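You operate a simulated robot arm through the tools that you are given. There is no shell and no other tool.

Carry out the task below with a simulated two-armed robot. There is one attempt and no reset: what you move stays moved.

Task
Hang the green bag up, drop the red fob in the keys tray and file both bundles of envelopes.
Fine: the bag goes on the red hook, each bundle in the rack under its own word.

Only the result counts: the job must be done as asked and must still hold three seconds after the hand-in. Knocking over, shifting, dropping, spilling or breaking anything else fails it.

Robot
Two 7-joint arms with two-finger parallel grippers on one trunk that stands fixed in place. Base frame: the origin is at the foot of the trunk, x ahead of it, y to its left, z up; the work surface is at about z = 0.8. Readings come in m, rad, newtons and seconds.
The left shoulder is at [0.071, 0.156, 1.255], the right one opposite. Payload 3.91 kg a hand.
The tool frame of a hand sits at the grasp point between the pads (the TCP): z along the fingers, y along the line on which they close. The tips reach 0.03 m beyond it. Largest opening 0.11 m; finger width 0.02, thickness 0.01; the body of the gripper, 0.048 by 0.112 m, starts 0.055 m behind the TCP.
Orientation is told as [roll, pitch, yaw] about the base's x, y, z axes, in that order, counted from this pose: with the fingers straight down and closing along the base's y, the tool's x points along the base's -x, its y along +y and its z along -z.

Tools
- The arms move only by the tool step_arm. It takes "left_motion", "right_motion" or both (then of equal length, played together; a hand with none holds still); each is a list of rows, each a list of 7 numbers: the shift along the base's x, y, z in units of 100 mm (1.0 is 100 mm), then the turn, a rotation vector about the base's x, y, z in units of 90 degrees (1.0 is 90 degrees), then the finger opening in m, from 0 to 0.11. In form: [[tx, ty, tz, wx, wy, wz, grip], ...]. A call has 1 to 20 rows; each row is the pose to reach, as a shift and turn from the pose commanded when the call began. A call with a number of a shift or a turn outside -1 to 1 is refused whole. A row lasts 0.2 s, in which the tool goes at most 0.05 m and 0.15 rad; a call with a longer step from one row to the next is refused whole, and so is a gripper value outside its range. A pose out of reach is approached as far as the arm can. The call stops where the force on the tool passes 40 N (or 10 N more than at its start, if that is more) or the arm is blocked; 0.2 s more then pass. The fingers move at their own pace (about 0.108 m/s each) and stop on an object; they squeeze with about 21 N. The grip force told is the motor's: it shows also when the fingers shut on nothing. Time passes only in rows, and 0.2 s behind the last, so rows that repeat a pose let the fingers close. The reply holds the time, the measured pose of the TCP, the force on the tool along the base axes, the opening and the grip force, in the units named above and with some noise, with the torque about the TCP (base axes, N m) and any sound that the robot's microphone picked up, and new pictures: "views" is both (left out), scene, wrist or none (wrist: the cameras of the hands that moved).
- Cameras (640 x 400 px; columns grow to the right, rows downward): "scene" is now at [0.1391, -0.0334, 1.5076]; the picture's right is [-0.35, -0.94, -0.00], its down [-0.31, 0.12, -0.94] and it looks along [0.88, -0.33, -0.33] (base axes); focal length 214 px, centre (320, 200). "left" rides on the left gripper at [0.072, -0.017, -0.103] in its tool frame; the picture's right is [0.23, 0.97, 0.00], its down [-0.76, 0.18, -0.62] and it looks along [-0.61, 0.14, 0.78] (tool axes); focal length 222 px, centre (320, 200). "right" rides on the right gripper at [0.073, 0.017, -0.103] in its tool frame; the picture's right is [-0.23, 0.97, 0.00], its down [-0.76, -0.18, -0.62] and it looks along [-0.61, -0.14, 0.78] (tool axes); focal length 222 px, centre (320, 200). There is no depth. A picture from a camera that has moved, and an enlarged one, comes with that camera's place and axes in the base frame and with its lens.
- move_column(by): slides the trunk up (or, below 0, down) by that many m; the arms and the scene camera ride with it, the base frame stays. It gives what a move gives, with no picture.
- turn_head(pan, tilt): turns the head with the scene camera to pan (to the left, within 1.501 rad either way) and tilt (down, from -0.506 to 1.204), counted from straight ahead of the robot. It gives what a move gives, and a new picture of the scene camera.
- zoom(camera, box): a new picture of the part [left, top, right, bottom] of that camera's present view, enlarged. No time passes.
- sign_off(): hands the job in; it is judged then, once.

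Places have to be worked out from the pictures, the camera data and where the tool is seen. Open the grippers and draw the arms clear of the work before you hand the job in, unless the task says otherwise.

The tools are called after ">>>" by a JSON object that holds its "op" and its "data". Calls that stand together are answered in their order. step_arm: Moves the arms, as the interface text tells. Its arguments: {"type":"object","properties":{"left_motion":{"type":"array","items":{"type":"array","items":{"type":"number"}}},"right_motion":{"type":"array","items":{"type":"array","items":{"type":"number"}}},"views":{"type":"string","enum":["both","scene","wrist","none"]}},"required":[]} The other tools are called the same way: move_column (by) slides the trunk up or down; turn_head (pan, tilt) turns the head that bears the scene camera; zoom (camera, box) takes an enlarged picture of a part of a camera's view; sign_off () hands the job in.

At the start:

```text
clock: 0.0
left_tool_pos: [0.5353, -0.0887, 1.659]
left_tcp_rot: [0.0, 0.001, 0.001]
left_force: [0.0, -0.3, -0.2]
left_ft_torque: [0.0, 0.01, 0.0]
left_width: 0.11
left_grip_force: 0.1
right_tool_pos: [0.5776, -0.6086, 1.663]
right_tcp_rot: [0.001, 0.001, 0.0]
right_force: [-0.5, 0.0, -0.2]
right_ft_torque: [0.04, 0.01, -0.01]
right_width: 0.1101
right_grip_force: 0.0
trunk travel left (down, up): [-0.7, 0.24]
head pan, tilt: [-0.36, 0.339]
```

scene: 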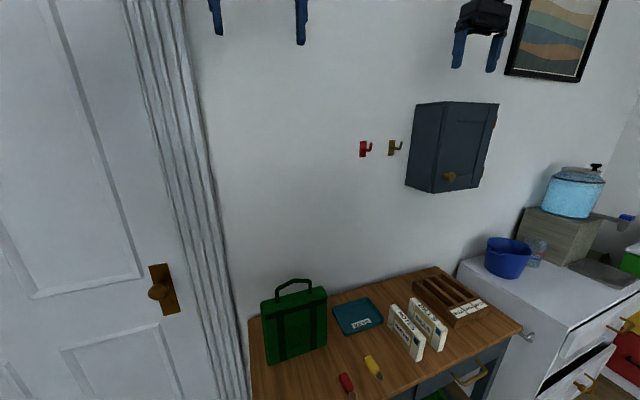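
right: 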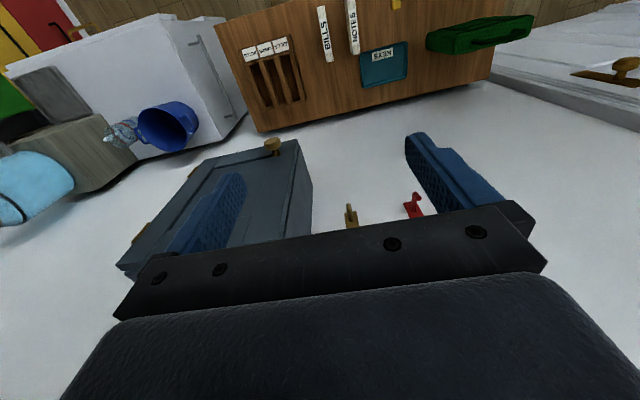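
left: 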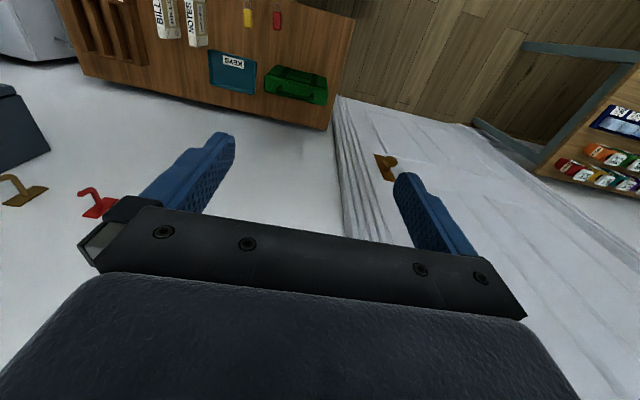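

I'll begin by looking closely at the desk and the hooks with enlarged pictures before anything moves.

>>> {"op": "zoom", "data": {"camera": "scene", "box": [240, 240, 540, 400]}}

>>> {"op": "zoom", "data": {"camera": "scene", "box": [330, 110, 430, 180]}}

>>> {"op": "zoom", "data": {"camera": "right", "box": [200, 0, 560, 240]}}

>>> {"op": "zoom", "data": {"camera": "left", "box": [0, 0, 360, 225]}}

```text
2.13 times, centred on (390, 320) of scene
camera zoom: at [0.1391, -0.0334, 1.5076], right [-0.35, -0.94, 0.0], down [-0.31, 0.12, -0.94], along [0.88, -0.33, -0.33], focal length 458 px, centre (171, -56)
```

zoom: 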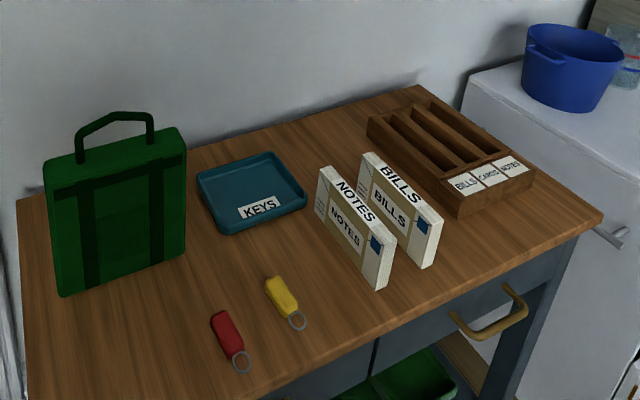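

```text
5.71 times, centred on (380, 145) of scene
camera zoom: at [0.1391, -0.0334, 1.5076], right [-0.35, -0.94, 0.0], down [-0.31, 0.12, -0.94], along [0.88, -0.33, -0.33], focal length 1226 px, centre (-23, 514)
```

zoom: 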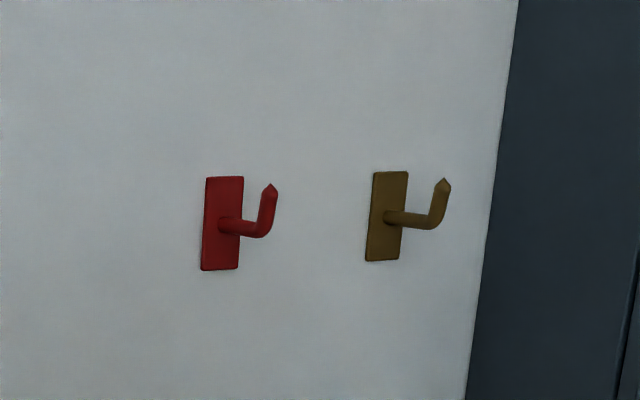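

```text
1.67 times, centred on (380, 120) of right
camera zoom: at [0.5053, -0.5898, 1.7663], right [0.23, 0.97, 0.0], down [0.76, -0.18, 0.62], along [0.61, -0.14, -0.78], focal length 370 px, centre (220, 333)
```

zoom: 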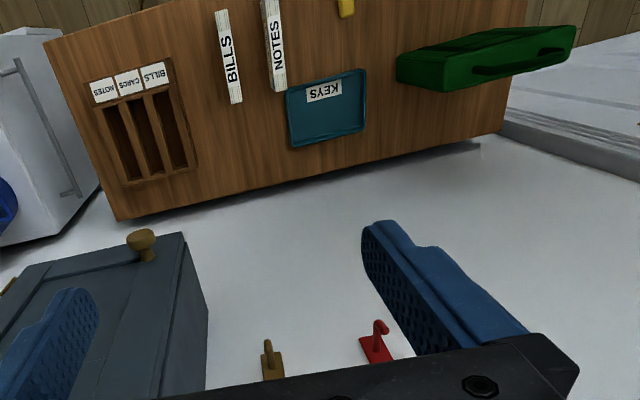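

```text
1.78 times, centred on (180, 112) of left
camera zoom: at [0.4619, -0.1042, 1.7623], right [-0.23, 0.97, 0.0], down [0.76, 0.18, 0.62], along [0.61, 0.14, -0.78], focal length 395 px, centre (569, 356)
```

zoom: 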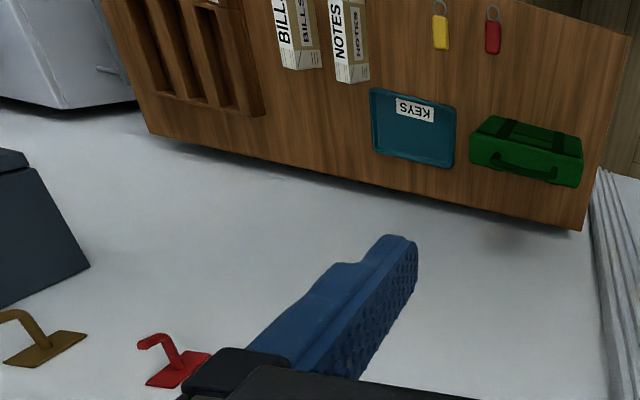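

The desk layout is clear: bag on the left, keys tray behind, two fobs, the NOTES and BILLS bundles, and the rack with BILLS/CARDS/NOTES slots, with the red hook on the wall at about [0.84, -0.47, 1.42]. I turn the head toward the rack to get more exact places.

>>> {"op": "turn_head", "data": {"pan": -0.75, "tilt": 0.7}}

```text
clock: 0.9
left_tool_pos: [0.5348, -0.0896, 1.659]
left_tcp_rot: [0.001, 0.0, 0.0]
left_force: [-0.3, -0.3, 0.4]
left_ft_torque: [0.0, -0.01, -0.01]
left_width: 0.1098
left_grip_force: 0.1
right_tool_pos: [0.5766, -0.607, 1.6638]
right_tcp_rot: [-0.002, -0.002, -0.002]
right_force: [-0.5, -0.2, -0.6]
right_ft_torque: [0.02, 0.0, -0.05]
right_width: 0.11
right_grip_force: 0.1
trunk travel left (down, up): [-0.7, 0.24]
head pan, tilt: [-0.75, 0.7]
camera scene: at [0.114, -0.0585, 1.4752], right [-0.68, -0.73, 0.0], down [-0.47, 0.44, -0.77], along [0.56, -0.52, -0.64], focal length 214 px, centre (320, 200)
```

scene: 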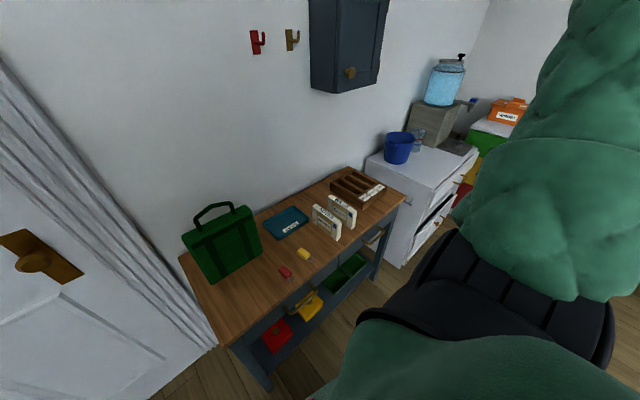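

The desk is now nearer the picture centre; I enlarge the bag, tray, bundles and rack.

>>> {"op": "zoom", "data": {"camera": "scene", "box": [300, 160, 400, 222]}}

>>> {"op": "zoom", "data": {"camera": "scene", "box": [176, 195, 326, 288]}}

>>> {"op": "zoom", "data": {"camera": "scene", "box": [220, 15, 320, 77]}}

```text
6.40 times, centred on (350, 191) of scene
camera zoom: at [0.114, -0.0585, 1.4752], right [-0.68, -0.73, 0.0], down [-0.47, 0.44, -0.77], along [0.56, -0.52, -0.64], focal length 1373 px, centre (128, 258)
```

zoom: 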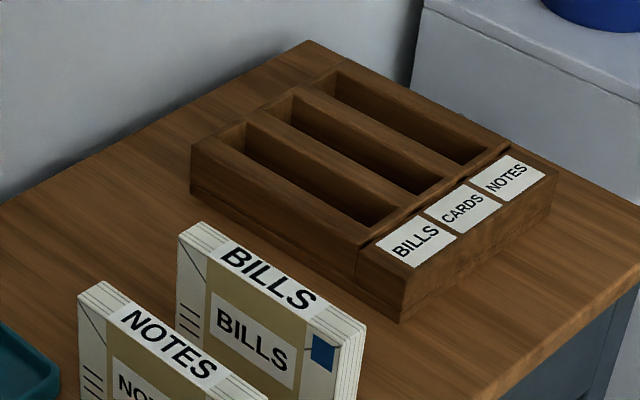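

```text
4.27 times, centred on (251, 242) of scene
camera zoom: at [0.114, -0.0585, 1.4752], right [-0.68, -0.73, 0.0], down [-0.47, 0.44, -0.77], along [0.56, -0.52, -0.64], focal length 915 px, centre (614, 23)
```

zoom: 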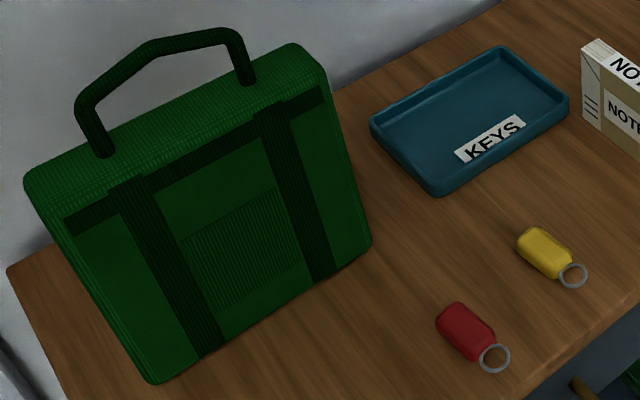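

```text
6.40 times, centred on (270, 46) of scene
camera zoom: at [0.114, -0.0585, 1.4752], right [-0.68, -0.73, 0.0], down [-0.47, 0.44, -0.77], along [0.56, -0.52, -0.64], focal length 1373 px, centre (640, 1186)
```

zoom: 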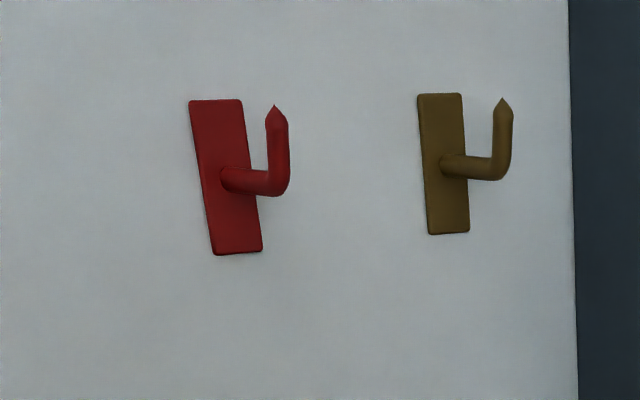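

The rack is about x 0.52–0.73, y −0.70 to −0.90, with a top at z≈0.842 and slots running along x. I enlarge further for slot edges and bundle sizes.

>>> {"op": "zoom", "data": {"camera": "scene", "box": [326, 164, 390, 204]}}

>>> {"op": "zoom", "data": {"camera": "scene", "box": [300, 185, 372, 245]}}

>>> {"op": "zoom", "data": {"camera": "scene", "box": [260, 235, 330, 290]}}

```text
10.00 times, centred on (358, 184) of scene
camera zoom: at [0.114, -0.0585, 1.4752], right [-0.68, -0.73, 0.0], down [-0.47, 0.44, -0.77], along [0.56, -0.52, -0.64], focal length 2145 px, centre (-60, 360)
```

zoom: 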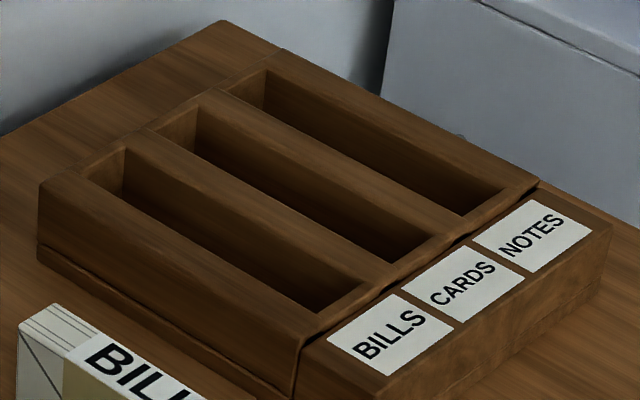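

```text
6.67 times, centred on (336, 215) of scene
camera zoom: at [0.114, -0.0585, 1.4752], right [-0.68, -0.73, 0.0], down [-0.47, 0.44, -0.77], along [0.56, -0.52, -0.64], focal length 1430 px, centre (213, 100)
```

zoom: 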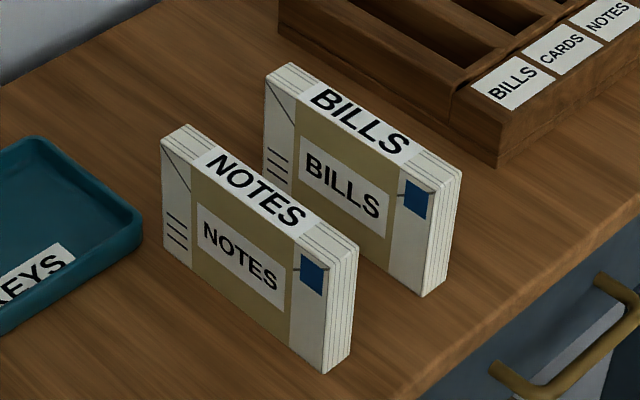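

```text
7.27 times, centred on (295, 262) of scene
camera zoom: at [0.114, -0.0585, 1.4752], right [-0.68, -0.73, 0.0], down [-0.47, 0.44, -0.77], along [0.56, -0.52, -0.64], focal length 1560 px, centre (502, -254)
```

zoom: 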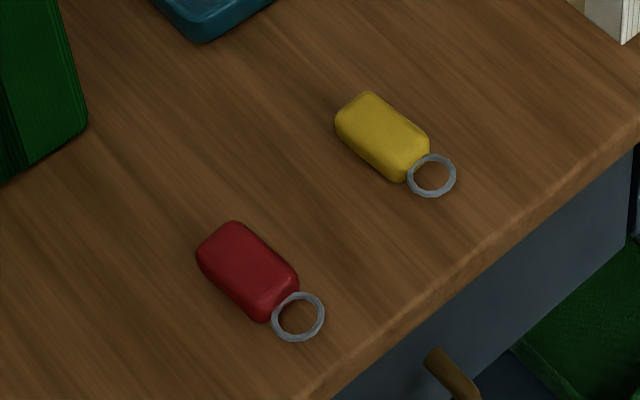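

I now have good estimates: bag handle peak near [0.66, −0.144, 1.067], NOTES centre [0.542, −0.492], BILLS centre [0.540, −0.583], slots at y≈−0.743 (BILLS) and −0.856 (NOTES), red fob [0.49, −0.246], tray centre [0.674, −0.387]. I move the left arm aside (+y) and begin lowering the right hand.

>>> {"op": "step_arm", "data": {"left_motion": [[0, 0.33, 0, 0, 0, 0, 0.11], [0, 0.66, 0, 0, 0, 0, 0.11], [0, 1, 0, 0, 0, 0, 0.11]], "right_motion": [[0, 0, -0.33, 0, 0, 0, 0.11], [0, 0, -0.66, 0, 0, 0, 0.11], [0, 0, -1, 0, 0, 0, 0.11]], "views": "scene"}}

```text
clock: 1.7
left_tool_pos: [0.5343, 0.0154, 1.6579]
left_tcp_rot: [0.0, 0.0, -0.002]
left_force: [-0.3, -0.2, 0.0]
left_ft_torque: [-0.03, 0.02, -0.04]
left_width: 0.1103
left_grip_force: 0.0
right_tool_pos: [0.5795, -0.6038, 1.565]
right_tcp_rot: [-0.001, -0.001, -0.002]
right_force: [0.0, -0.1, -0.4]
right_ft_torque: [-0.01, -0.04, -0.02]
right_width: 0.11
right_grip_force: 0.1
trunk travel left (down, up): [-0.7, 0.24]
head pan, tilt: [-0.75, 0.7]
camera scene: at [0.1136, -0.0576, 1.4753], right [-0.68, -0.73, 0.0], down [-0.47, 0.44, -0.77], along [0.56, -0.52, -0.64], focal length 214 px, centre (320, 200)
```

scene: 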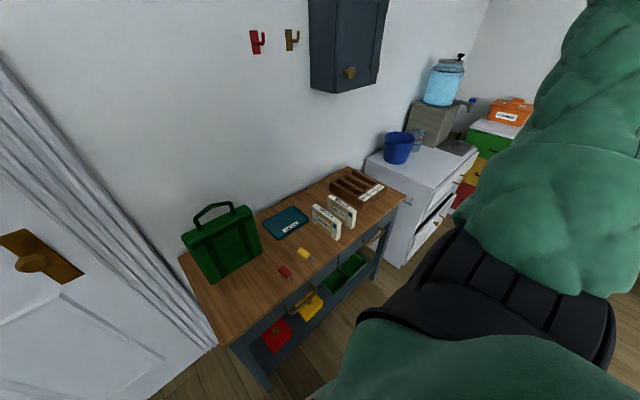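

The motions track as commanded. I continue: left arm further out, right hand down and toward the middle of the desk.

>>> {"op": "step_arm", "data": {"left_motion": [[0, 0.25, 0, 0, 0, 0, 0.11], [0, 0.5, 0, 0, 0, 0, 0.11], [0, 0.75, 0, 0, 0, 0, 0.11], [0, 1, 0, 0, 0, 0, 0.11]], "right_motion": [[-0.1, 0.1, -0.25, 0, 0, 0, 0.11], [-0.2, 0.2, -0.5, 0, 0, 0, 0.11], [-0.3, 0.3, -0.75, 0, 0, 0, 0.11], [-0.4, 0.4, -1, 0, 0, 0, 0.11]], "views": "none"}}

>>> {"op": "step_arm", "data": {"left_motion": [[0, 0.25, 0, 0, 0, 0, 0.11], [0, 0.5, 0, 0, 0, 0, 0.11], [0, 0.75, 0, 0, 0, 0, 0.11], [0, 1, 0, 0, 0, 0, 0.11]], "right_motion": [[-0.1, 0.1, -0.25, 0, 0, 0, 0.11], [-0.2, 0.2, -0.5, 0, 0, 0, 0.11], [-0.3, 0.3, -0.75, 0, 0, 0, 0.11], [-0.4, 0.4, -1, 0, 0, 0, 0.11]], "views": "none"}}

>>> {"op": "step_arm", "data": {"right_motion": [[0, 0.2, -0.25, 0, 0, 0, 0.11], [0, 0.4, -0.5, 0, 0, 0, 0.11], [0, 0.6, -0.75, 0, 0, 0, 0.11], [0, 0.8, -1, 0, 0, 0, 0.11]], "views": "both"}}

```text
clock: 2.7
left_tool_pos: [0.5354, 0.1124, 1.657]
left_tcp_rot: [-0.004, 0.001, 0.0]
left_force: [-0.5, 0.6, 0.0]
left_ft_torque: [-0.01, -0.01, -0.01]
left_width: 0.11
left_grip_force: 0.1
right_tool_pos: [0.5356, -0.5648, 1.4653]
right_tcp_rot: [-0.002, -0.001, -0.004]
right_force: [-0.3, 0.2, 0.3]
right_ft_torque: [-0.01, 0.0, -0.04]
right_width: 0.11
right_grip_force: 0.0
trunk travel left (down, up): [-0.7, 0.24]
head pan, tilt: [-0.75, 0.7]
```

```text
clock: 3.7
left_tool_pos: [0.5309, 0.2143, 1.6584]
left_tcp_rot: [-0.002, 0.001, -0.002]
left_force: [0.2, 0.5, 0.4]
left_ft_torque: [-0.04, -0.02, 0.01]
left_width: 0.1099
left_grip_force: 0.0
right_tool_pos: [0.4977, -0.5255, 1.3639]
right_tcp_rot: [0.0, -0.001, -0.002]
right_force: [-0.4, 1.1, -0.7]
right_ft_torque: [0.0, -0.01, -0.01]
right_width: 0.1099
right_grip_force: 0.1
trunk travel left (down, up): [-0.7, 0.24]
head pan, tilt: [-0.75, 0.7]
```

```text
clock: 4.7
left_tool_pos: [0.5336, 0.2137, 1.6565]
left_tcp_rot: [0.0, 0.004, -0.003]
left_force: [0.1, 0.1, 0.2]
left_ft_torque: [0.01, 0.01, 0.0]
left_width: 0.11
left_grip_force: 0.1
right_tool_pos: [0.4952, -0.4452, 1.2635]
right_tcp_rot: [-0.001, 0.0, -0.001]
right_force: [0.0, 0.1, 0.4]
right_ft_torque: [-0.02, -0.01, -0.01]
right_width: 0.1099
right_grip_force: 0.0
trunk travel left (down, up): [-0.7, 0.24]
head pan, tilt: [-0.75, 0.7]
camera scene: at [0.1145, -0.0576, 1.4751], right [-0.68, -0.73, 0.0], down [-0.47, 0.44, -0.76], along [0.56, -0.52, -0.64], focal length 214 px, centre (320, 200)
camera right: at [0.424, -0.4268, 1.3653], right [0.23, 0.97, 0.0], down [0.76, -0.18, 0.62], along [0.61, -0.14, -0.78], focal length 222 px, centre (320, 200)
```

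scene: 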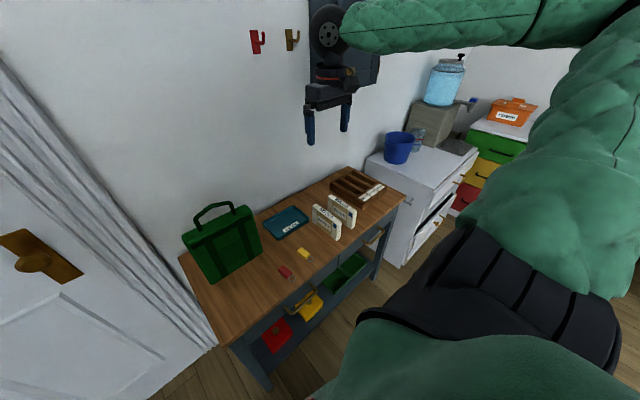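
right: 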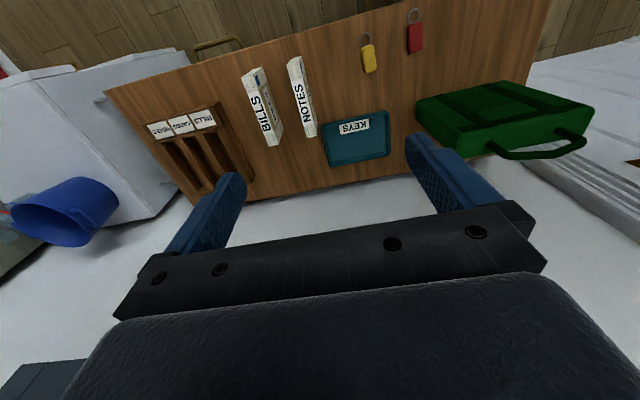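

The right hand is over the desk; I enlarge its wrist view to cross-check the rack, bundles and the handle of the bag.

>>> {"op": "zoom", "data": {"camera": "right", "box": [130, 40, 350, 200]}}

>>> {"op": "zoom", "data": {"camera": "right", "box": [320, 0, 620, 190]}}

```text
2.50 times, centred on (240, 120) of right
camera zoom: at [0.424, -0.4268, 1.3653], right [0.23, 0.97, 0.0], down [0.76, -0.18, 0.62], along [0.61, -0.14, -0.78], focal length 555 px, centre (520, 400)
```

zoom: 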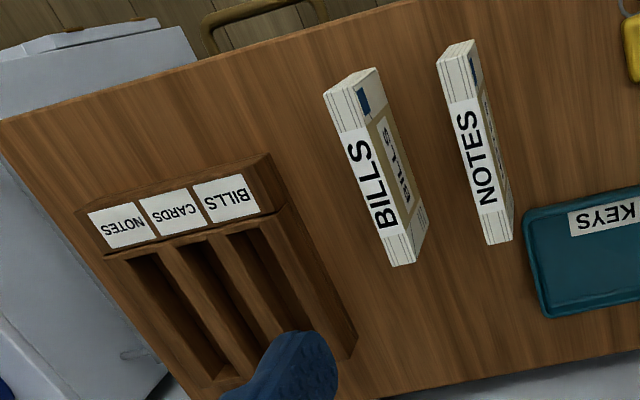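

```text
2.11 times, centred on (470, 95) of right
camera zoom: at [0.424, -0.4268, 1.3653], right [0.23, 0.97, 0.0], down [0.76, -0.18, 0.62], along [0.61, -0.14, -0.78], focal length 468 px, centre (4, 421)
```

zoom: 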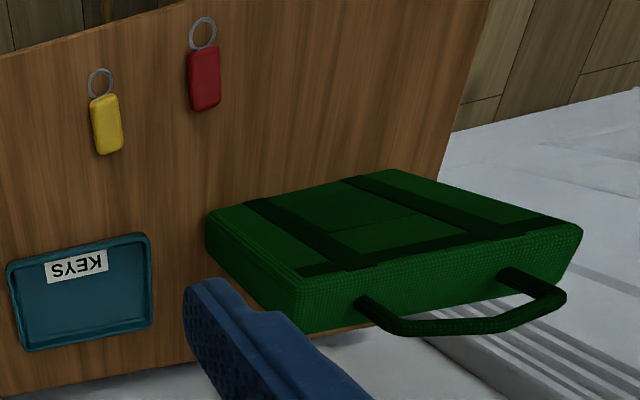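

Cross-checking both cameras: red fob centre ≈ [0.491, −0.246] lying along x, handle arch of the bag peaks at [0.64, −0.142, 1.081] with the bag top at ≈1.02. I start with the fob: move above it with the tool straight down.

>>> {"op": "step_arm", "data": {"right_motion": [[0, 0.25, -0.25, 0, 0, 0, 0.06], [0, 0.5, -0.5, 0, 0, 0, 0.06], [0, 0.75, -0.75, 0, 0, 0, 0.06], [0, 1, -1, 0, 0, 0, 0.06]], "views": "none"}}

>>> {"op": "step_arm", "data": {"right_motion": [[-0.02, 0.25, -0.25, 0, 0, 0, 0.06], [-0.04, 0.5, -0.5, 0, 0, 0, 0.06], [-0.05, 0.75, -0.75, 0, 0, 0, 0.06], [-0.06, 1, -1, 0, 0, 0, 0.06]], "views": "both"}}

```text
clock: 5.7
left_tool_pos: [0.5342, 0.2142, 1.658]
left_tcp_rot: [-0.002, 0.003, -0.002]
left_force: [1.0, 0.2, -0.2]
left_ft_torque: [0.04, 0.05, 0.02]
left_width: 0.1103
left_grip_force: 0.2
right_tool_pos: [0.4966, -0.3468, 1.1624]
right_tcp_rot: [0.001, 0.0, -0.003]
right_force: [-0.3, -0.5, -0.4]
right_ft_torque: [0.0, 0.04, 0.0]
right_width: 0.0598
right_grip_force: 0.0
trunk travel left (down, up): [-0.7, 0.24]
head pan, tilt: [-0.75, 0.7]
```

```text
clock: 6.7
left_tool_pos: [0.5346, 0.2154, 1.6561]
left_tcp_rot: [-0.003, 0.003, 0.0]
left_force: [0.0, 0.1, -0.5]
left_ft_torque: [0.0, 0.02, -0.02]
left_width: 0.1101
left_grip_force: 0.1
right_tool_pos: [0.4913, -0.2437, 1.0617]
right_tcp_rot: [0.0, -0.001, -0.002]
right_force: [0.3, -0.5, 0.4]
right_ft_torque: [-0.02, -0.01, -0.01]
right_width: 0.0604
right_grip_force: 0.1
trunk travel left (down, up): [-0.7, 0.24]
head pan, tilt: [-0.75, 0.7]
camera scene: at [0.1159, -0.0564, 1.475], right [-0.68, -0.73, 0.0], down [-0.47, 0.44, -0.76], along [0.56, -0.52, -0.64], focal length 214 px, centre (320, 200)
camera right: at [0.4196, -0.2258, 1.1647], right [0.23, 0.97, 0.0], down [0.76, -0.18, 0.62], along [0.61, -0.14, -0.78], focal length 222 px, centre (320, 200)
```

scene: 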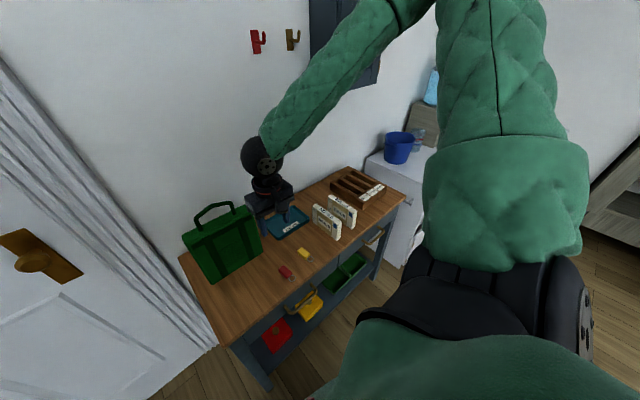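
right: 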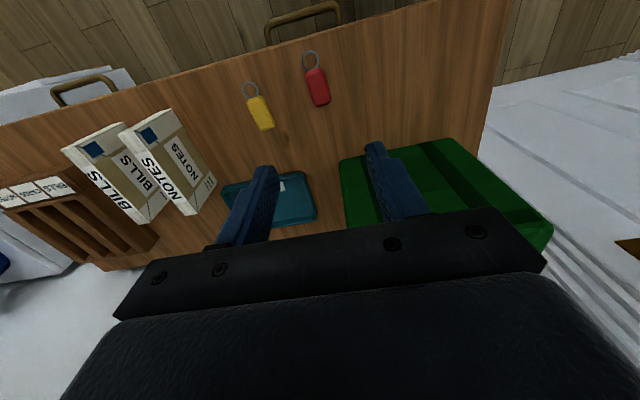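

The fob's position is confirmed at [0.490, −0.2455], right under the hand. I descend in two steps.

>>> {"op": "step_arm", "data": {"right_motion": [[0, 0, -0.33, 0, 0, 0, 0.06], [0, 0, -0.66, 0, 0, 0, 0.06], [0, 0, -1, 0, 0, 0, 0.06]], "views": "none"}}

>>> {"op": "step_arm", "data": {"right_motion": [[0, 0, -0.33, 0, 0, 0, 0.06], [0, 0, -0.66, 0, 0, 0, 0.06], [0, 0, -1, 0, 0, 0, 0.06]], "views": "both"}}

```text
clock: 7.5
left_tool_pos: [0.5336, 0.2118, 1.6573]
left_tcp_rot: [0.001, -0.001, -0.001]
left_force: [-0.1, 0.8, -0.5]
left_ft_torque: [-0.03, 0.0, 0.0]
left_width: 0.1098
left_grip_force: 0.0
right_tool_pos: [0.4907, -0.2491, 0.9633]
right_tcp_rot: [-0.001, -0.001, -0.002]
right_force: [-0.2, 0.2, -1.4]
right_ft_torque: [0.03, 0.0, 0.02]
right_width: 0.0601
right_grip_force: 0.1
trunk travel left (down, up): [-0.7, 0.24]
head pan, tilt: [-0.75, 0.7]
```

```text
clock: 8.3
left_tool_pos: [0.5339, 0.2129, 1.6577]
left_tcp_rot: [-0.001, 0.001, -0.002]
left_force: [-0.1, 0.6, -0.2]
left_ft_torque: [-0.02, -0.01, 0.01]
left_width: 0.1099
left_grip_force: 0.1
right_tool_pos: [0.4886, -0.2479, 0.8626]
right_tcp_rot: [0.001, 0.0, -0.004]
right_force: [0.2, -0.1, 0.3]
right_ft_torque: [0.03, 0.02, -0.02]
right_width: 0.06
right_grip_force: 0.1
trunk travel left (down, up): [-0.7, 0.24]
head pan, tilt: [-0.75, 0.7]
camera scene: at [0.1146, -0.0585, 1.4752], right [-0.68, -0.73, 0.0], down [-0.47, 0.44, -0.76], along [0.56, -0.52, -0.64], focal length 214 px, centre (320, 200)
camera right: at [0.4175, -0.2299, 0.9658], right [0.23, 0.97, 0.0], down [0.76, -0.18, 0.62], along [0.61, -0.14, -0.78], focal length 222 px, centre (320, 200)
```

scene: 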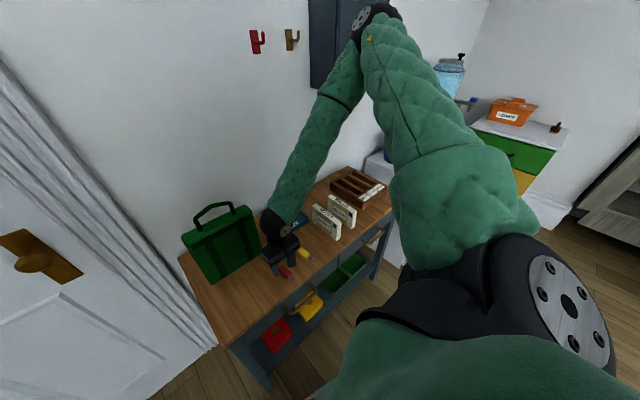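
right: 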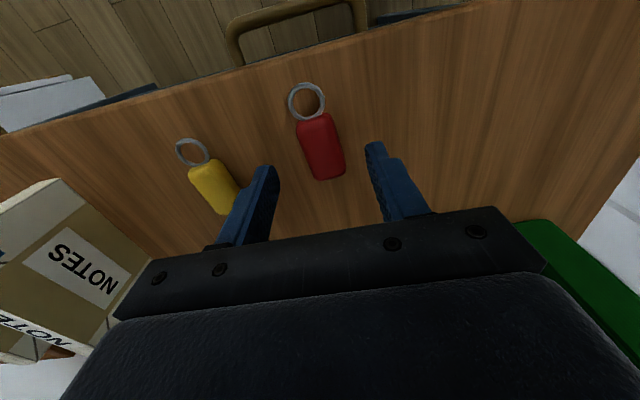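

The fob sits centred between the fingers. I lower the last 27 mm and close on it.

>>> {"op": "step_arm", "data": {"right_motion": [[0, 0, -0.14, 0, 0, 0, 0.06], [0, 0, -0.27, 0, 0, 0, 0.06], [0, 0, -0.27, 0, 0, 0, 0.03], [0, 0, -0.27, 0, 0, 0, 0.0], [0, 0, -0.27, 0, 0, 0, 0.0], [0, 0, -0.27, 0, 0, 0, 0.0]], "views": "wrist"}}

```text
clock: 9.7
left_tool_pos: [0.5327, 0.2131, 1.6573]
left_tcp_rot: [0.0, 0.0, 0.0]
left_force: [-0.9, -0.4, -0.5]
left_ft_torque: [-0.04, 0.03, 0.02]
left_width: 0.1102
left_grip_force: 0.0
right_tool_pos: [0.49, -0.2471, 0.8358]
right_tcp_rot: [0.0, 0.0, -0.003]
right_force: [0.3, 0.2, 0.2]
right_ft_torque: [0.0, 0.01, 0.01]
right_width: 0.0271
right_grip_force: 21.0
trunk travel left (down, up): [-0.7, 0.24]
head pan, tilt: [-0.75, 0.7]
camera right: at [0.4184, -0.2297, 0.9389], right [0.23, 0.97, 0.0], down [0.76, -0.18, 0.62], along [0.61, -0.14, -0.78], focal length 222 px, centre (320, 200)
```

right: 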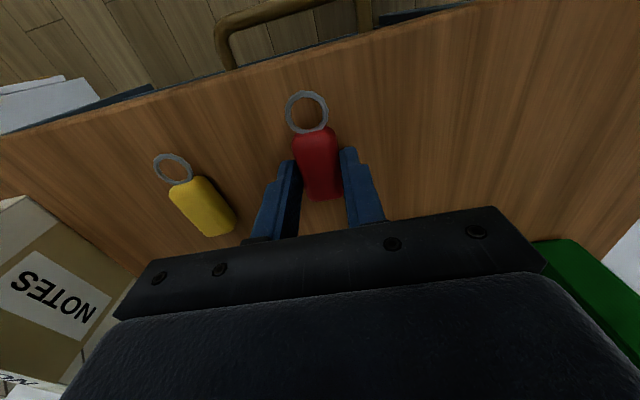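

The fob is held (opening 27 mm, 21 N). I lift it and carry it toward the tray, keeping clear of the bag.

>>> {"op": "step_arm", "data": {"right_motion": [[0, 0, 0.33, 0, 0, 0, 0.0], [0, 0, 0.66, 0, 0, 0, 0.0], [0, 0, 1, 0, 0, 0, 0.0]], "views": "none"}}

>>> {"op": "step_arm", "data": {"right_motion": [[0.28, -0.28, 0, 0, 0, 0, 0.0], [0.56, -0.56, 0, 0, 0, 0, 0.0], [0.84, -0.84, 0, 0, 0, 0, 0.0]], "views": "none"}}

>>> {"op": "step_arm", "data": {"right_motion": [[0.33, -0.2, 0, 0, 0, 0, 0.0], [0.66, -0.4, 0, 0, 0, 0, 0.0], [1.0, -0.56, 0, 0, 0, 0, 0.0]], "views": "both"}}

```text
clock: 10.5
left_tool_pos: [0.5312, 0.2135, 1.6583]
left_tcp_rot: [-0.001, 0.001, 0.0]
left_force: [-0.1, -0.7, -0.1]
left_ft_torque: [-0.01, -0.02, -0.01]
left_width: 0.11
left_grip_force: 0.1
right_tool_pos: [0.4904, -0.2468, 0.9354]
right_tcp_rot: [-0.001, 0.001, 0.0]
right_force: [0.0, -0.7, -1.1]
right_ft_torque: [0.0, -0.02, 0.01]
right_width: 0.0001
right_grip_force: 20.9
trunk travel left (down, up): [-0.7, 0.24]
head pan, tilt: [-0.75, 0.7]
```

```text
clock: 11.3
left_tool_pos: [0.5328, 0.2111, 1.6578]
left_tcp_rot: [-0.001, 0.0, 0.0]
left_force: [0.8, -0.3, 0.1]
left_ft_torque: [0.01, 0.04, -0.01]
left_width: 0.1098
left_grip_force: 0.0
right_tool_pos: [0.5754, -0.3342, 0.9347]
right_tcp_rot: [0.003, 0.003, 0.0]
right_force: [-1.1, 0.4, 0.9]
right_ft_torque: [0.02, 0.03, 0.03]
right_width: 0.0
right_grip_force: 20.8
trunk travel left (down, up): [-0.7, 0.24]
head pan, tilt: [-0.75, 0.7]
```

```text
clock: 12.1
left_tool_pos: [0.5338, 0.2115, 1.6567]
left_tcp_rot: [0.0, 0.003, -0.001]
left_force: [-0.3, 0.5, -0.5]
left_ft_torque: [0.01, 0.0, -0.02]
left_width: 0.1101
left_grip_force: 0.0
right_tool_pos: [0.6767, -0.387, 0.9363]
right_tcp_rot: [-0.002, 0.0, -0.001]
right_force: [0.2, -0.7, 0.2]
right_ft_torque: [0.03, 0.02, -0.01]
right_width: 0.0
right_grip_force: 21.4
trunk travel left (down, up): [-0.7, 0.24]
head pan, tilt: [-0.75, 0.7]
camera scene: at [0.1148, -0.058, 1.475], right [-0.68, -0.73, 0.0], down [-0.47, 0.44, -0.76], along [0.56, -0.52, -0.64], focal length 214 px, centre (320, 200)
camera right: at [0.6055, -0.3701, 1.0387], right [0.23, 0.97, 0.0], down [0.76, -0.18, 0.62], along [0.61, -0.14, -0.78], focal length 222 px, centre (320, 200)
```

scene: 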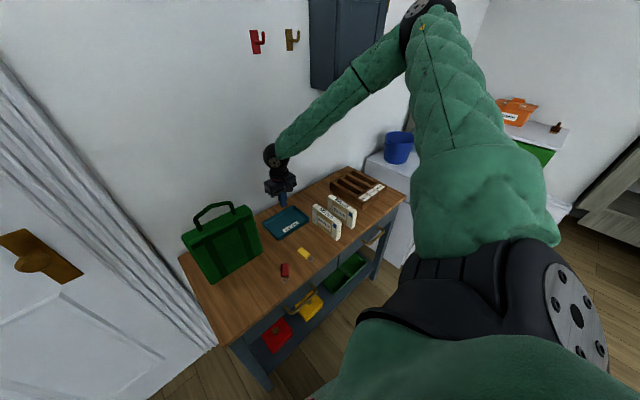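
right: 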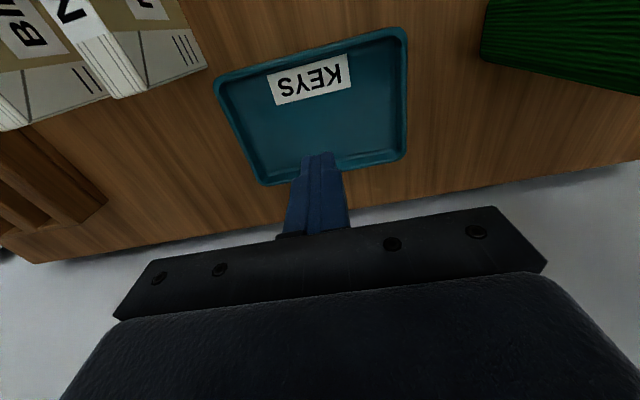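

The fingers shut to zero: the fob slipped out on the lift, so I gripped it too shallow. I check where it lies now.

>>> {"op": "zoom", "data": {"camera": "scene", "box": [255, 230, 335, 290]}}

>>> {"op": "zoom", "data": {"camera": "right", "box": [200, 10, 440, 200]}}

```text
6.67 times, centred on (295, 260) of scene
camera zoom: at [0.1148, -0.058, 1.475], right [-0.68, -0.73, 0.0], down [-0.47, 0.44, -0.76], along [0.56, -0.52, -0.64], focal length 1430 px, centre (487, -200)
```

zoom: 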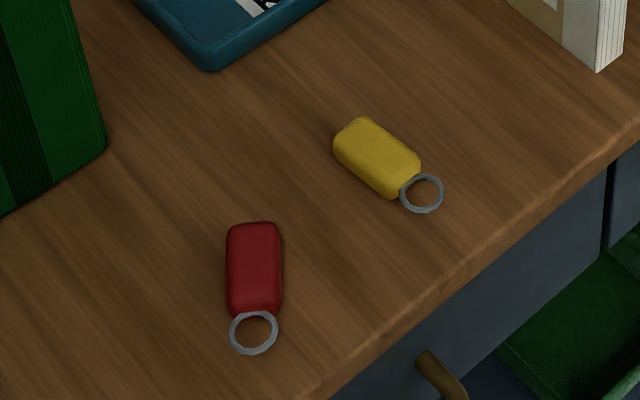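

```text
2.11 times, centred on (320, 105) of right
camera zoom: at [0.6055, -0.3701, 1.0387], right [0.23, 0.97, 0.0], down [0.76, -0.18, 0.62], along [0.61, -0.14, -0.78], focal length 468 px, centre (320, 400)
```

zoom: 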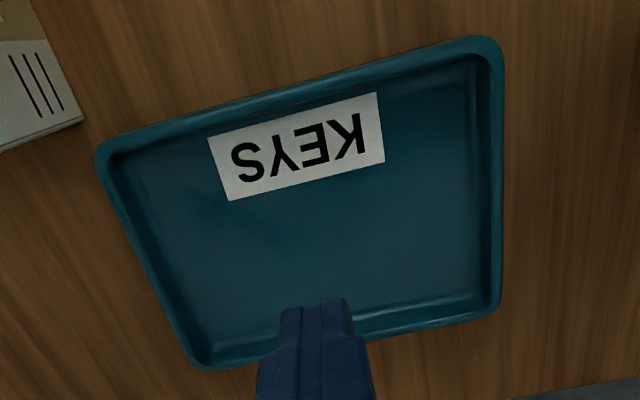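

The red fob is still in place but has turned about −37° and lies near [0.499, −0.250]. I go back above it, yaw the hand to match and open the fingers.

>>> {"op": "step_arm", "data": {"right_motion": [[-0.33, 0.19, 0, 0, 0, 0, 0.03], [-0.66, 0.37, 0, 0, 0, 0, 0.06], [-1, 0.56, 0, 0, 0, 0, 0.06]], "views": "none"}}

>>> {"op": "step_arm", "data": {"right_motion": [[-0.15, 0.16, 0, 0, 0, -0.082, 0.06], [-0.3, 0.32, 0, 0, 0, -0.164, 0.06], [-0.45, 0.48, 0, 0, 0, -0.246, 0.06], [-0.6, 0.64, 0, 0, 0, -0.328, 0.06], [-0.764, 0.797, 0, 0, 0, -0.41, 0.06]], "views": "wrist"}}

```text
clock: 12.9
left_tool_pos: [0.531, 0.2136, 1.6567]
left_tcp_rot: [-0.001, 0.0, 0.0]
left_force: [-0.8, 0.4, -0.1]
left_ft_torque: [-0.01, -0.03, -0.01]
left_width: 0.11
left_grip_force: 0.1
right_tool_pos: [0.5751, -0.3294, 0.9388]
right_tcp_rot: [0.0, 0.0, -0.002]
right_force: [0.0, 0.0, -0.5]
right_ft_torque: [0.02, -0.01, 0.01]
right_width: 0.0594
right_grip_force: 0.1
trunk travel left (down, up): [-0.7, 0.24]
head pan, tilt: [-0.75, 0.7]
```

```text
clock: 14.1
left_tool_pos: [0.534, 0.2135, 1.658]
left_tcp_rot: [-0.001, 0.002, -0.001]
left_force: [0.4, -0.1, 0.5]
left_ft_torque: [0.02, 0.0, 0.03]
left_width: 0.1099
left_grip_force: 0.1
right_tool_pos: [0.4986, -0.251, 0.9375]
right_tcp_rot: [0.001, -0.001, -0.65]
right_force: [0.8, 0.2, -0.5]
right_ft_torque: [0.02, 0.01, 0.02]
right_width: 0.0601
right_grip_force: 0.1
trunk travel left (down, up): [-0.7, 0.24]
head pan, tilt: [-0.75, 0.7]
camera right: at [0.4518, -0.193, 1.0406], right [0.77, 0.64, 0.0], down [0.5, -0.6, 0.62], along [0.4, -0.48, -0.78], focal length 222 px, centre (320, 200)
```

right: 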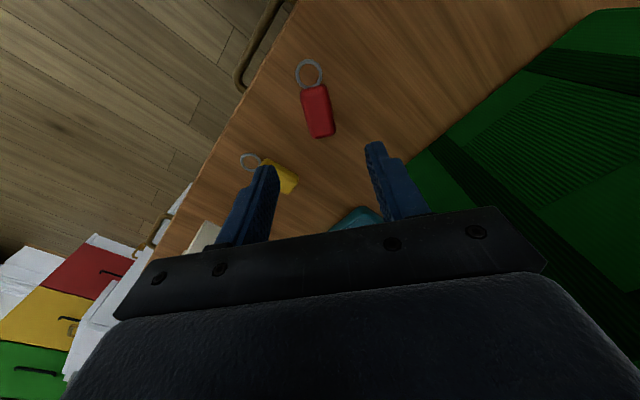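

The hand is aligned with the fob in yaw and closing direction. I descend deeper this time (TCP ≈ 0.831, tips just above the desk) with a 4 mm correction along the fob's axis.

>>> {"op": "step_arm", "data": {"right_motion": [[-0.02, 0.015, -0.4, 0, 0, 0, 0.06], [-0.04, 0.03, -0.8, 0, 0, 0, 0.06]], "views": "none"}}

>>> {"op": "step_arm", "data": {"right_motion": [[0, 0, -0.13, 0, 0, 0, 0.06], [0, 0, -0.2, 0, 0, 0, 0.06], [0, 0, -0.26, 0, 0, 0, 0.06]], "views": "wrist"}}

```text
clock: 14.7
left_tool_pos: [0.5352, 0.2113, 1.6569]
left_tcp_rot: [0.0, 0.001, -0.003]
left_force: [0.3, -0.3, 0.0]
left_ft_torque: [0.01, 0.01, -0.02]
left_width: 0.11
left_grip_force: 0.1
right_tool_pos: [0.4959, -0.2507, 0.8576]
right_tcp_rot: [0.0, 0.002, -0.645]
right_force: [0.8, -1.1, 0.2]
right_ft_torque: [0.0, 0.03, -0.01]
right_width: 0.0599
right_grip_force: 0.0
trunk travel left (down, up): [-0.7, 0.24]
head pan, tilt: [-0.75, 0.7]
```

```text
clock: 15.5
left_tool_pos: [0.5325, 0.2138, 1.6584]
left_tcp_rot: [-0.001, -0.001, -0.002]
left_force: [-0.2, 0.2, 0.1]
left_ft_torque: [0.0, -0.04, -0.02]
left_width: 0.11
left_grip_force: 0.0
right_tool_pos: [0.4962, -0.2492, 0.8302]
right_tcp_rot: [0.001, -0.002, -0.646]
right_force: [0.1, -0.7, 1.0]
right_ft_torque: [-0.01, 0.04, 0.02]
right_width: 0.06
right_grip_force: 0.0
trunk travel left (down, up): [-0.7, 0.24]
head pan, tilt: [-0.75, 0.7]
camera right: at [0.448, -0.1909, 0.9335], right [0.77, 0.64, 0.0], down [0.5, -0.6, 0.62], along [0.4, -0.48, -0.78], focal length 222 px, centre (320, 200)
```

right: 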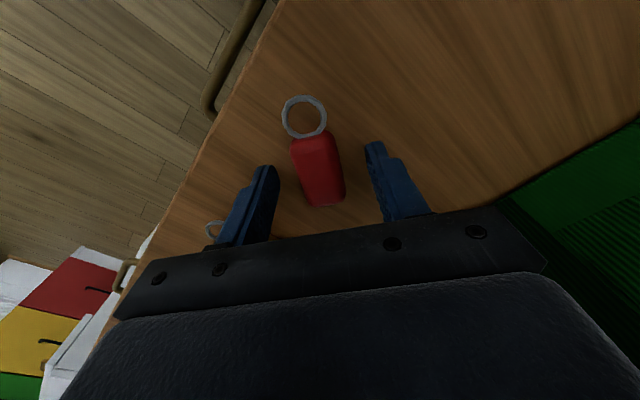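

No desk contact yet and the fob is between the fingers. I close and lift just 2 cm first to verify the hold.

>>> {"op": "step_arm", "data": {"right_motion": [[0, 0, 0, 0, 0, 0, 0.03], [0, 0, 0, 0, 0, 0, 0.0], [0, 0, 0, 0, 0, 0, 0.0], [0, 0, 0, 0, 0, 0, 0.0]], "views": "none"}}

>>> {"op": "step_arm", "data": {"right_motion": [[0, 0, 0.05, 0, 0, 0, 0.0], [0, 0, 0.12, 0, 0, 0, 0.0], [0, 0, 0.2, 0, 0, 0, 0.0]], "views": "wrist"}}

```text
clock: 16.5
left_tool_pos: [0.5324, 0.2129, 1.657]
left_tcp_rot: [0.0, -0.001, 0.001]
left_force: [0.5, -0.3, 0.0]
left_ft_torque: [0.0, -0.01, -0.02]
left_width: 0.11
left_grip_force: 0.0
right_tool_pos: [0.4949, -0.2483, 0.8297]
right_tcp_rot: [0.001, 0.001, -0.646]
right_force: [0.4, 0.3, -0.2]
right_ft_torque: [0.0, -0.01, -0.01]
right_width: 0.0269
right_grip_force: 21.1
trunk travel left (down, up): [-0.7, 0.24]
head pan, tilt: [-0.75, 0.7]
```

```text
clock: 17.3
left_tool_pos: [0.5313, 0.2137, 1.6572]
left_tcp_rot: [0.0, 0.0, 0.002]
left_force: [-0.3, 0.8, 0.2]
left_ft_torque: [-0.02, 0.01, 0.0]
left_width: 0.1098
left_grip_force: 0.1
right_tool_pos: [0.4934, -0.2486, 0.8506]
right_tcp_rot: [-0.001, -0.001, -0.644]
right_force: [-0.1, -0.3, -0.7]
right_ft_torque: [0.03, -0.01, -0.02]
right_width: 0.0269
right_grip_force: 20.5
trunk travel left (down, up): [-0.7, 0.24]
head pan, tilt: [-0.75, 0.7]
camera right: at [0.4476, -0.191, 0.9528], right [0.77, 0.64, 0.0], down [0.5, -0.6, 0.62], along [0.4, -0.48, -0.78], focal length 222 px, centre (320, 200)
```

right: 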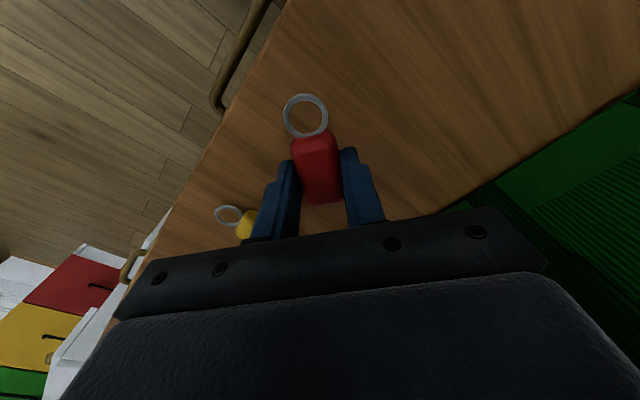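

The fob is held at 2 cm lift. I raise it and carry it to the tray, checking the grip on the way.

>>> {"op": "step_arm", "data": {"right_motion": [[0, 0, 0.27, 0, 0, 0, 0.0], [0, 0, 0.54, 0, 0, 0, 0.0], [0, 0, 0.8, 0, 0, 0, 0.0]], "views": "none"}}

>>> {"op": "step_arm", "data": {"right_motion": [[0.2, -0.21, 0, 0, 0, 0, 0.0], [0.4, -0.42, 0, 0, 0, 0, 0.0], [0.6, -0.63, 0, 0, 0, 0, 0.0], [0.8, -0.84, 0, 0, 0, 0, 0.0]], "views": "none"}}

>>> {"op": "step_arm", "data": {"right_motion": [[0.25, -0.14, 0, 0, 0, 0, 0.0], [0.5, -0.28, 0, 0, 0, 0, 0.0], [0.75, -0.42, 0, 0, 0, 0, 0.0], [0.95, -0.56, 0, 0, 0, 0, 0.0]], "views": "wrist"}}

```text
clock: 18.1
left_tool_pos: [0.5314, 0.2122, 1.6577]
left_tcp_rot: [0.0, 0.001, 0.001]
left_force: [-0.2, 0.6, 0.2]
left_ft_torque: [-0.02, -0.03, 0.01]
left_width: 0.1101
left_grip_force: 0.1
right_tool_pos: [0.495, -0.2488, 0.9313]
right_tcp_rot: [0.0, -0.001, -0.645]
right_force: [-0.6, -0.3, -0.9]
right_ft_torque: [-0.01, -0.02, 0.0]
right_width: 0.027
right_grip_force: 20.7
trunk travel left (down, up): [-0.7, 0.24]
head pan, tilt: [-0.75, 0.7]
```

```text
clock: 19.1
left_tool_pos: [0.5328, 0.2121, 1.6572]
left_tcp_rot: [0.001, 0.0, 0.001]
left_force: [0.3, -0.7, 0.4]
left_ft_torque: [0.0, -0.03, -0.01]
left_width: 0.1103
left_grip_force: 0.1
right_tool_pos: [0.5746, -0.3302, 0.9311]
right_tcp_rot: [-0.001, 0.0, -0.645]
right_force: [0.3, -0.7, -0.2]
right_ft_torque: [0.03, -0.03, -0.03]
right_width: 0.027
right_grip_force: 21.2
trunk travel left (down, up): [-0.7, 0.24]
head pan, tilt: [-0.75, 0.7]
```

```text
clock: 20.1
left_tool_pos: [0.532, 0.2124, 1.6576]
left_tcp_rot: [-0.001, 0.0, -0.002]
left_force: [0.2, -0.1, 0.1]
left_ft_torque: [0.03, -0.03, 0.03]
left_width: 0.11
left_grip_force: 0.1
right_tool_pos: [0.6707, -0.3887, 0.9323]
right_tcp_rot: [0.0, 0.001, -0.646]
right_force: [-0.1, 0.8, -0.5]
right_ft_torque: [-0.03, 0.02, 0.02]
right_width: 0.0268
right_grip_force: 20.9
trunk travel left (down, up): [-0.7, 0.24]
head pan, tilt: [-0.75, 0.7]
camera right: at [0.6235, -0.3314, 1.0352], right [0.77, 0.64, 0.0], down [0.5, -0.6, 0.62], along [0.4, -0.48, -0.78], focal length 222 px, centre (320, 200)
```

right: 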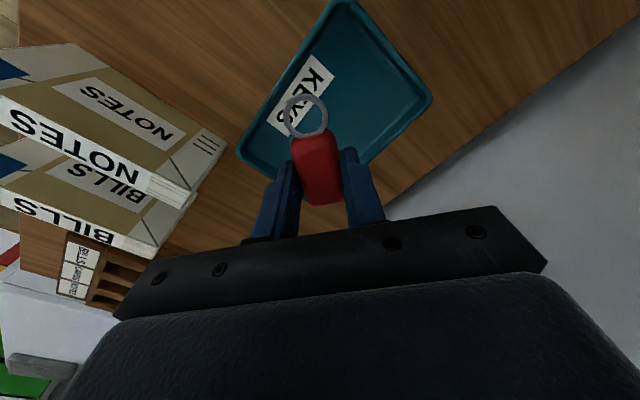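

The fob is right over the tray centre. I lower it to just above the tray floor and release it there.

>>> {"op": "step_arm", "data": {"right_motion": [[0, 0, -0.3, 0, 0, 0, 0.0], [0, 0, -0.6, 0, 0, 0, 0.0], [0, 0, -0.8, 0, 0, 0, 0.0], [0, 0, -0.9, 0, 0, 0, 0.0]], "views": "none"}}

>>> {"op": "step_arm", "data": {"right_motion": [[0, 0, 0, 0, 0, 0, 0.04], [0, 0, 0, 0, 0, 0, 0.05], [0, 0, 0, 0, 0, 0, 0.05]], "views": "wrist"}}

```text
clock: 21.1
left_tool_pos: [0.5325, 0.213, 1.6576]
left_tcp_rot: [0.0, -0.001, -0.001]
left_force: [-0.1, -0.3, 0.4]
left_ft_torque: [0.04, 0.02, 0.01]
left_width: 0.11
left_grip_force: 0.2
right_tool_pos: [0.671, -0.3877, 0.8432]
right_tcp_rot: [0.0, 0.0, -0.646]
right_force: [1.1, -0.3, 10.5]
right_ft_torque: [0.17, 0.48, 0.06]
right_width: 0.0272
right_grip_force: 21.0
trunk travel left (down, up): [-0.7, 0.24]
head pan, tilt: [-0.75, 0.7]
```

```text
clock: 21.9
left_tool_pos: [0.5328, 0.2121, 1.6576]
left_tcp_rot: [0.001, 0.001, -0.002]
left_force: [-0.5, 1.1, 0.7]
left_ft_torque: [-0.03, 0.04, 0.02]
left_width: 0.1099
left_grip_force: 0.0
right_tool_pos: [0.6706, -0.389, 0.8407]
right_tcp_rot: [0.001, -0.002, -0.645]
right_force: [0.2, -0.1, 0.5]
right_ft_torque: [-0.01, -0.02, 0.0]
right_width: 0.0503
right_grip_force: 0.1
trunk travel left (down, up): [-0.7, 0.24]
head pan, tilt: [-0.75, 0.7]
camera right: at [0.6231, -0.3307, 0.9447], right [0.77, 0.64, 0.0], down [0.5, -0.6, 0.62], along [0.4, -0.48, -0.78], focal length 222 px, centre (320, 200)
```

right: 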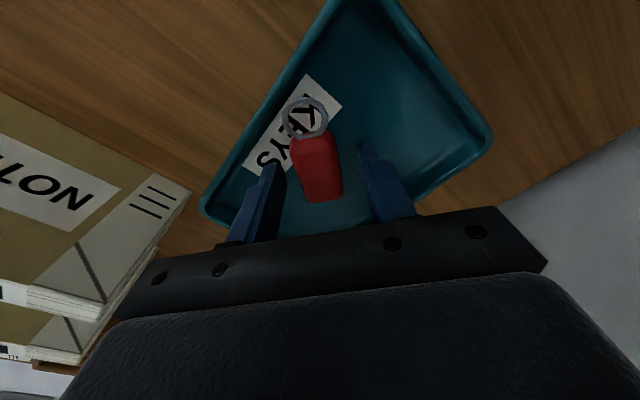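

The red fob lies in the tray. I raise the hand straight up, yaw back and move above the NOTES bundle.

>>> {"op": "step_arm", "data": {"right_motion": [[0, 0, 0.33, 0, 0, 0, 0.05], [0, 0, 0.66, 0, 0, 0, 0.05], [0, 0, 1, 0, 0, 0, 0.05]], "views": "none"}}

>>> {"op": "step_arm", "data": {"right_motion": [[-0.14, -0.1, 0.12, 0, 0, 0.082, 0.05], [-0.28, -0.2, 0.24, 0, 0, 0.164, 0.05], [-0.42, -0.3, 0.36, 0, 0, 0.246, 0.05], [-0.56, -0.4, 0.48, 0, 0, 0.328, 0.05], [-0.7, -0.5, 0.6, 0, 0, 0.411, 0.05]], "views": "none"}}

>>> {"op": "step_arm", "data": {"right_motion": [[-0.2, -0.18, 0, 0, 0, 0, 0.05], [-0.4, -0.36, 0, 0, 0, 0, 0.05], [-0.576, -0.55, 0, 0, 0, 0, 0.05]], "views": "both"}}

```text
clock: 22.7
left_tool_pos: [0.5323, 0.2137, 1.6582]
left_tcp_rot: [-0.001, 0.001, 0.0]
left_force: [0.0, -1.1, 0.0]
left_ft_torque: [-0.04, -0.02, 0.02]
left_width: 0.11
left_grip_force: 0.1
right_tool_pos: [0.6664, -0.3883, 0.9433]
right_tcp_rot: [0.0, 0.002, -0.646]
right_force: [-0.1, 0.0, -0.1]
right_ft_torque: [-0.01, -0.01, 0.0]
right_width: 0.05
right_grip_force: 0.1
trunk travel left (down, up): [-0.7, 0.24]
head pan, tilt: [-0.75, 0.7]
```

```text
clock: 23.9
left_tool_pos: [0.5305, 0.2128, 1.6582]
left_tcp_rot: [0.0, 0.001, 0.001]
left_force: [0.0, 0.6, -0.5]
left_ft_torque: [0.01, 0.01, 0.01]
left_width: 0.1102
left_grip_force: 0.0
right_tool_pos: [0.5998, -0.4401, 1.0002]
right_tcp_rot: [-0.002, -0.002, 0.003]
right_force: [0.0, -0.6, 0.1]
right_ft_torque: [-0.02, 0.0, 0.02]
right_width: 0.0502
right_grip_force: 0.0
trunk travel left (down, up): [-0.7, 0.24]
head pan, tilt: [-0.75, 0.7]
```

```text
clock: 24.7
left_tool_pos: [0.5314, 0.2132, 1.6574]
left_tcp_rot: [0.001, -0.001, 0.001]
left_force: [1.1, 0.3, 0.3]
left_ft_torque: [-0.01, 0.01, 0.03]
left_width: 0.1101
left_grip_force: 0.0
right_tool_pos: [0.5418, -0.4927, 1.002]
right_tcp_rot: [0.0, -0.003, 0.001]
right_force: [0.7, 0.2, -0.4]
right_ft_torque: [0.02, -0.04, 0.0]
right_width: 0.0502
right_grip_force: 0.1
trunk travel left (down, up): [-0.7, 0.24]
head pan, tilt: [-0.75, 0.7]
camera scene: at [0.1133, -0.059, 1.4752], right [-0.68, -0.73, 0.0], down [-0.47, 0.44, -0.76], along [0.56, -0.52, -0.64], focal length 214 px, centre (320, 200)
camera right: at [0.4695, -0.476, 1.1045], right [0.23, 0.97, 0.0], down [0.76, -0.18, 0.62], along [0.61, -0.14, -0.78], focal length 222 px, centre (320, 200)
```

scene: 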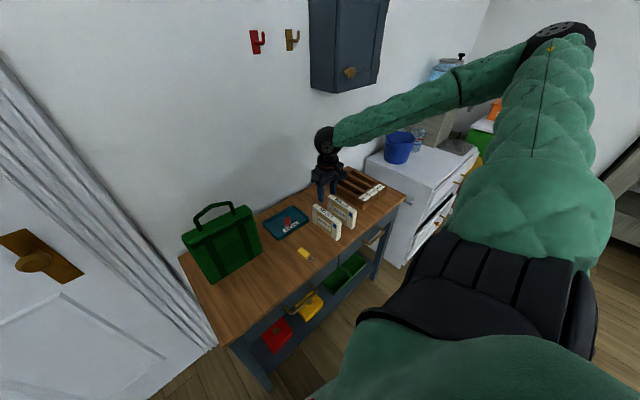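
right: 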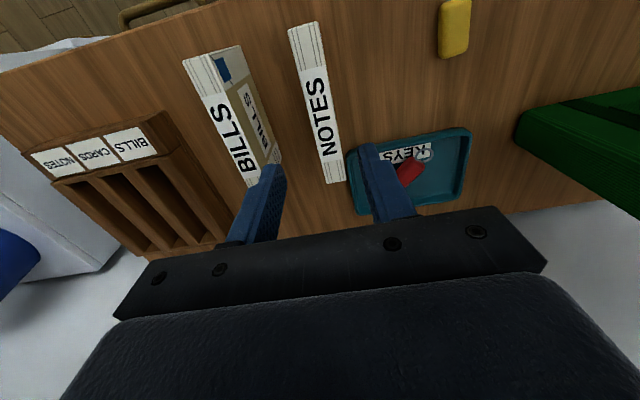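

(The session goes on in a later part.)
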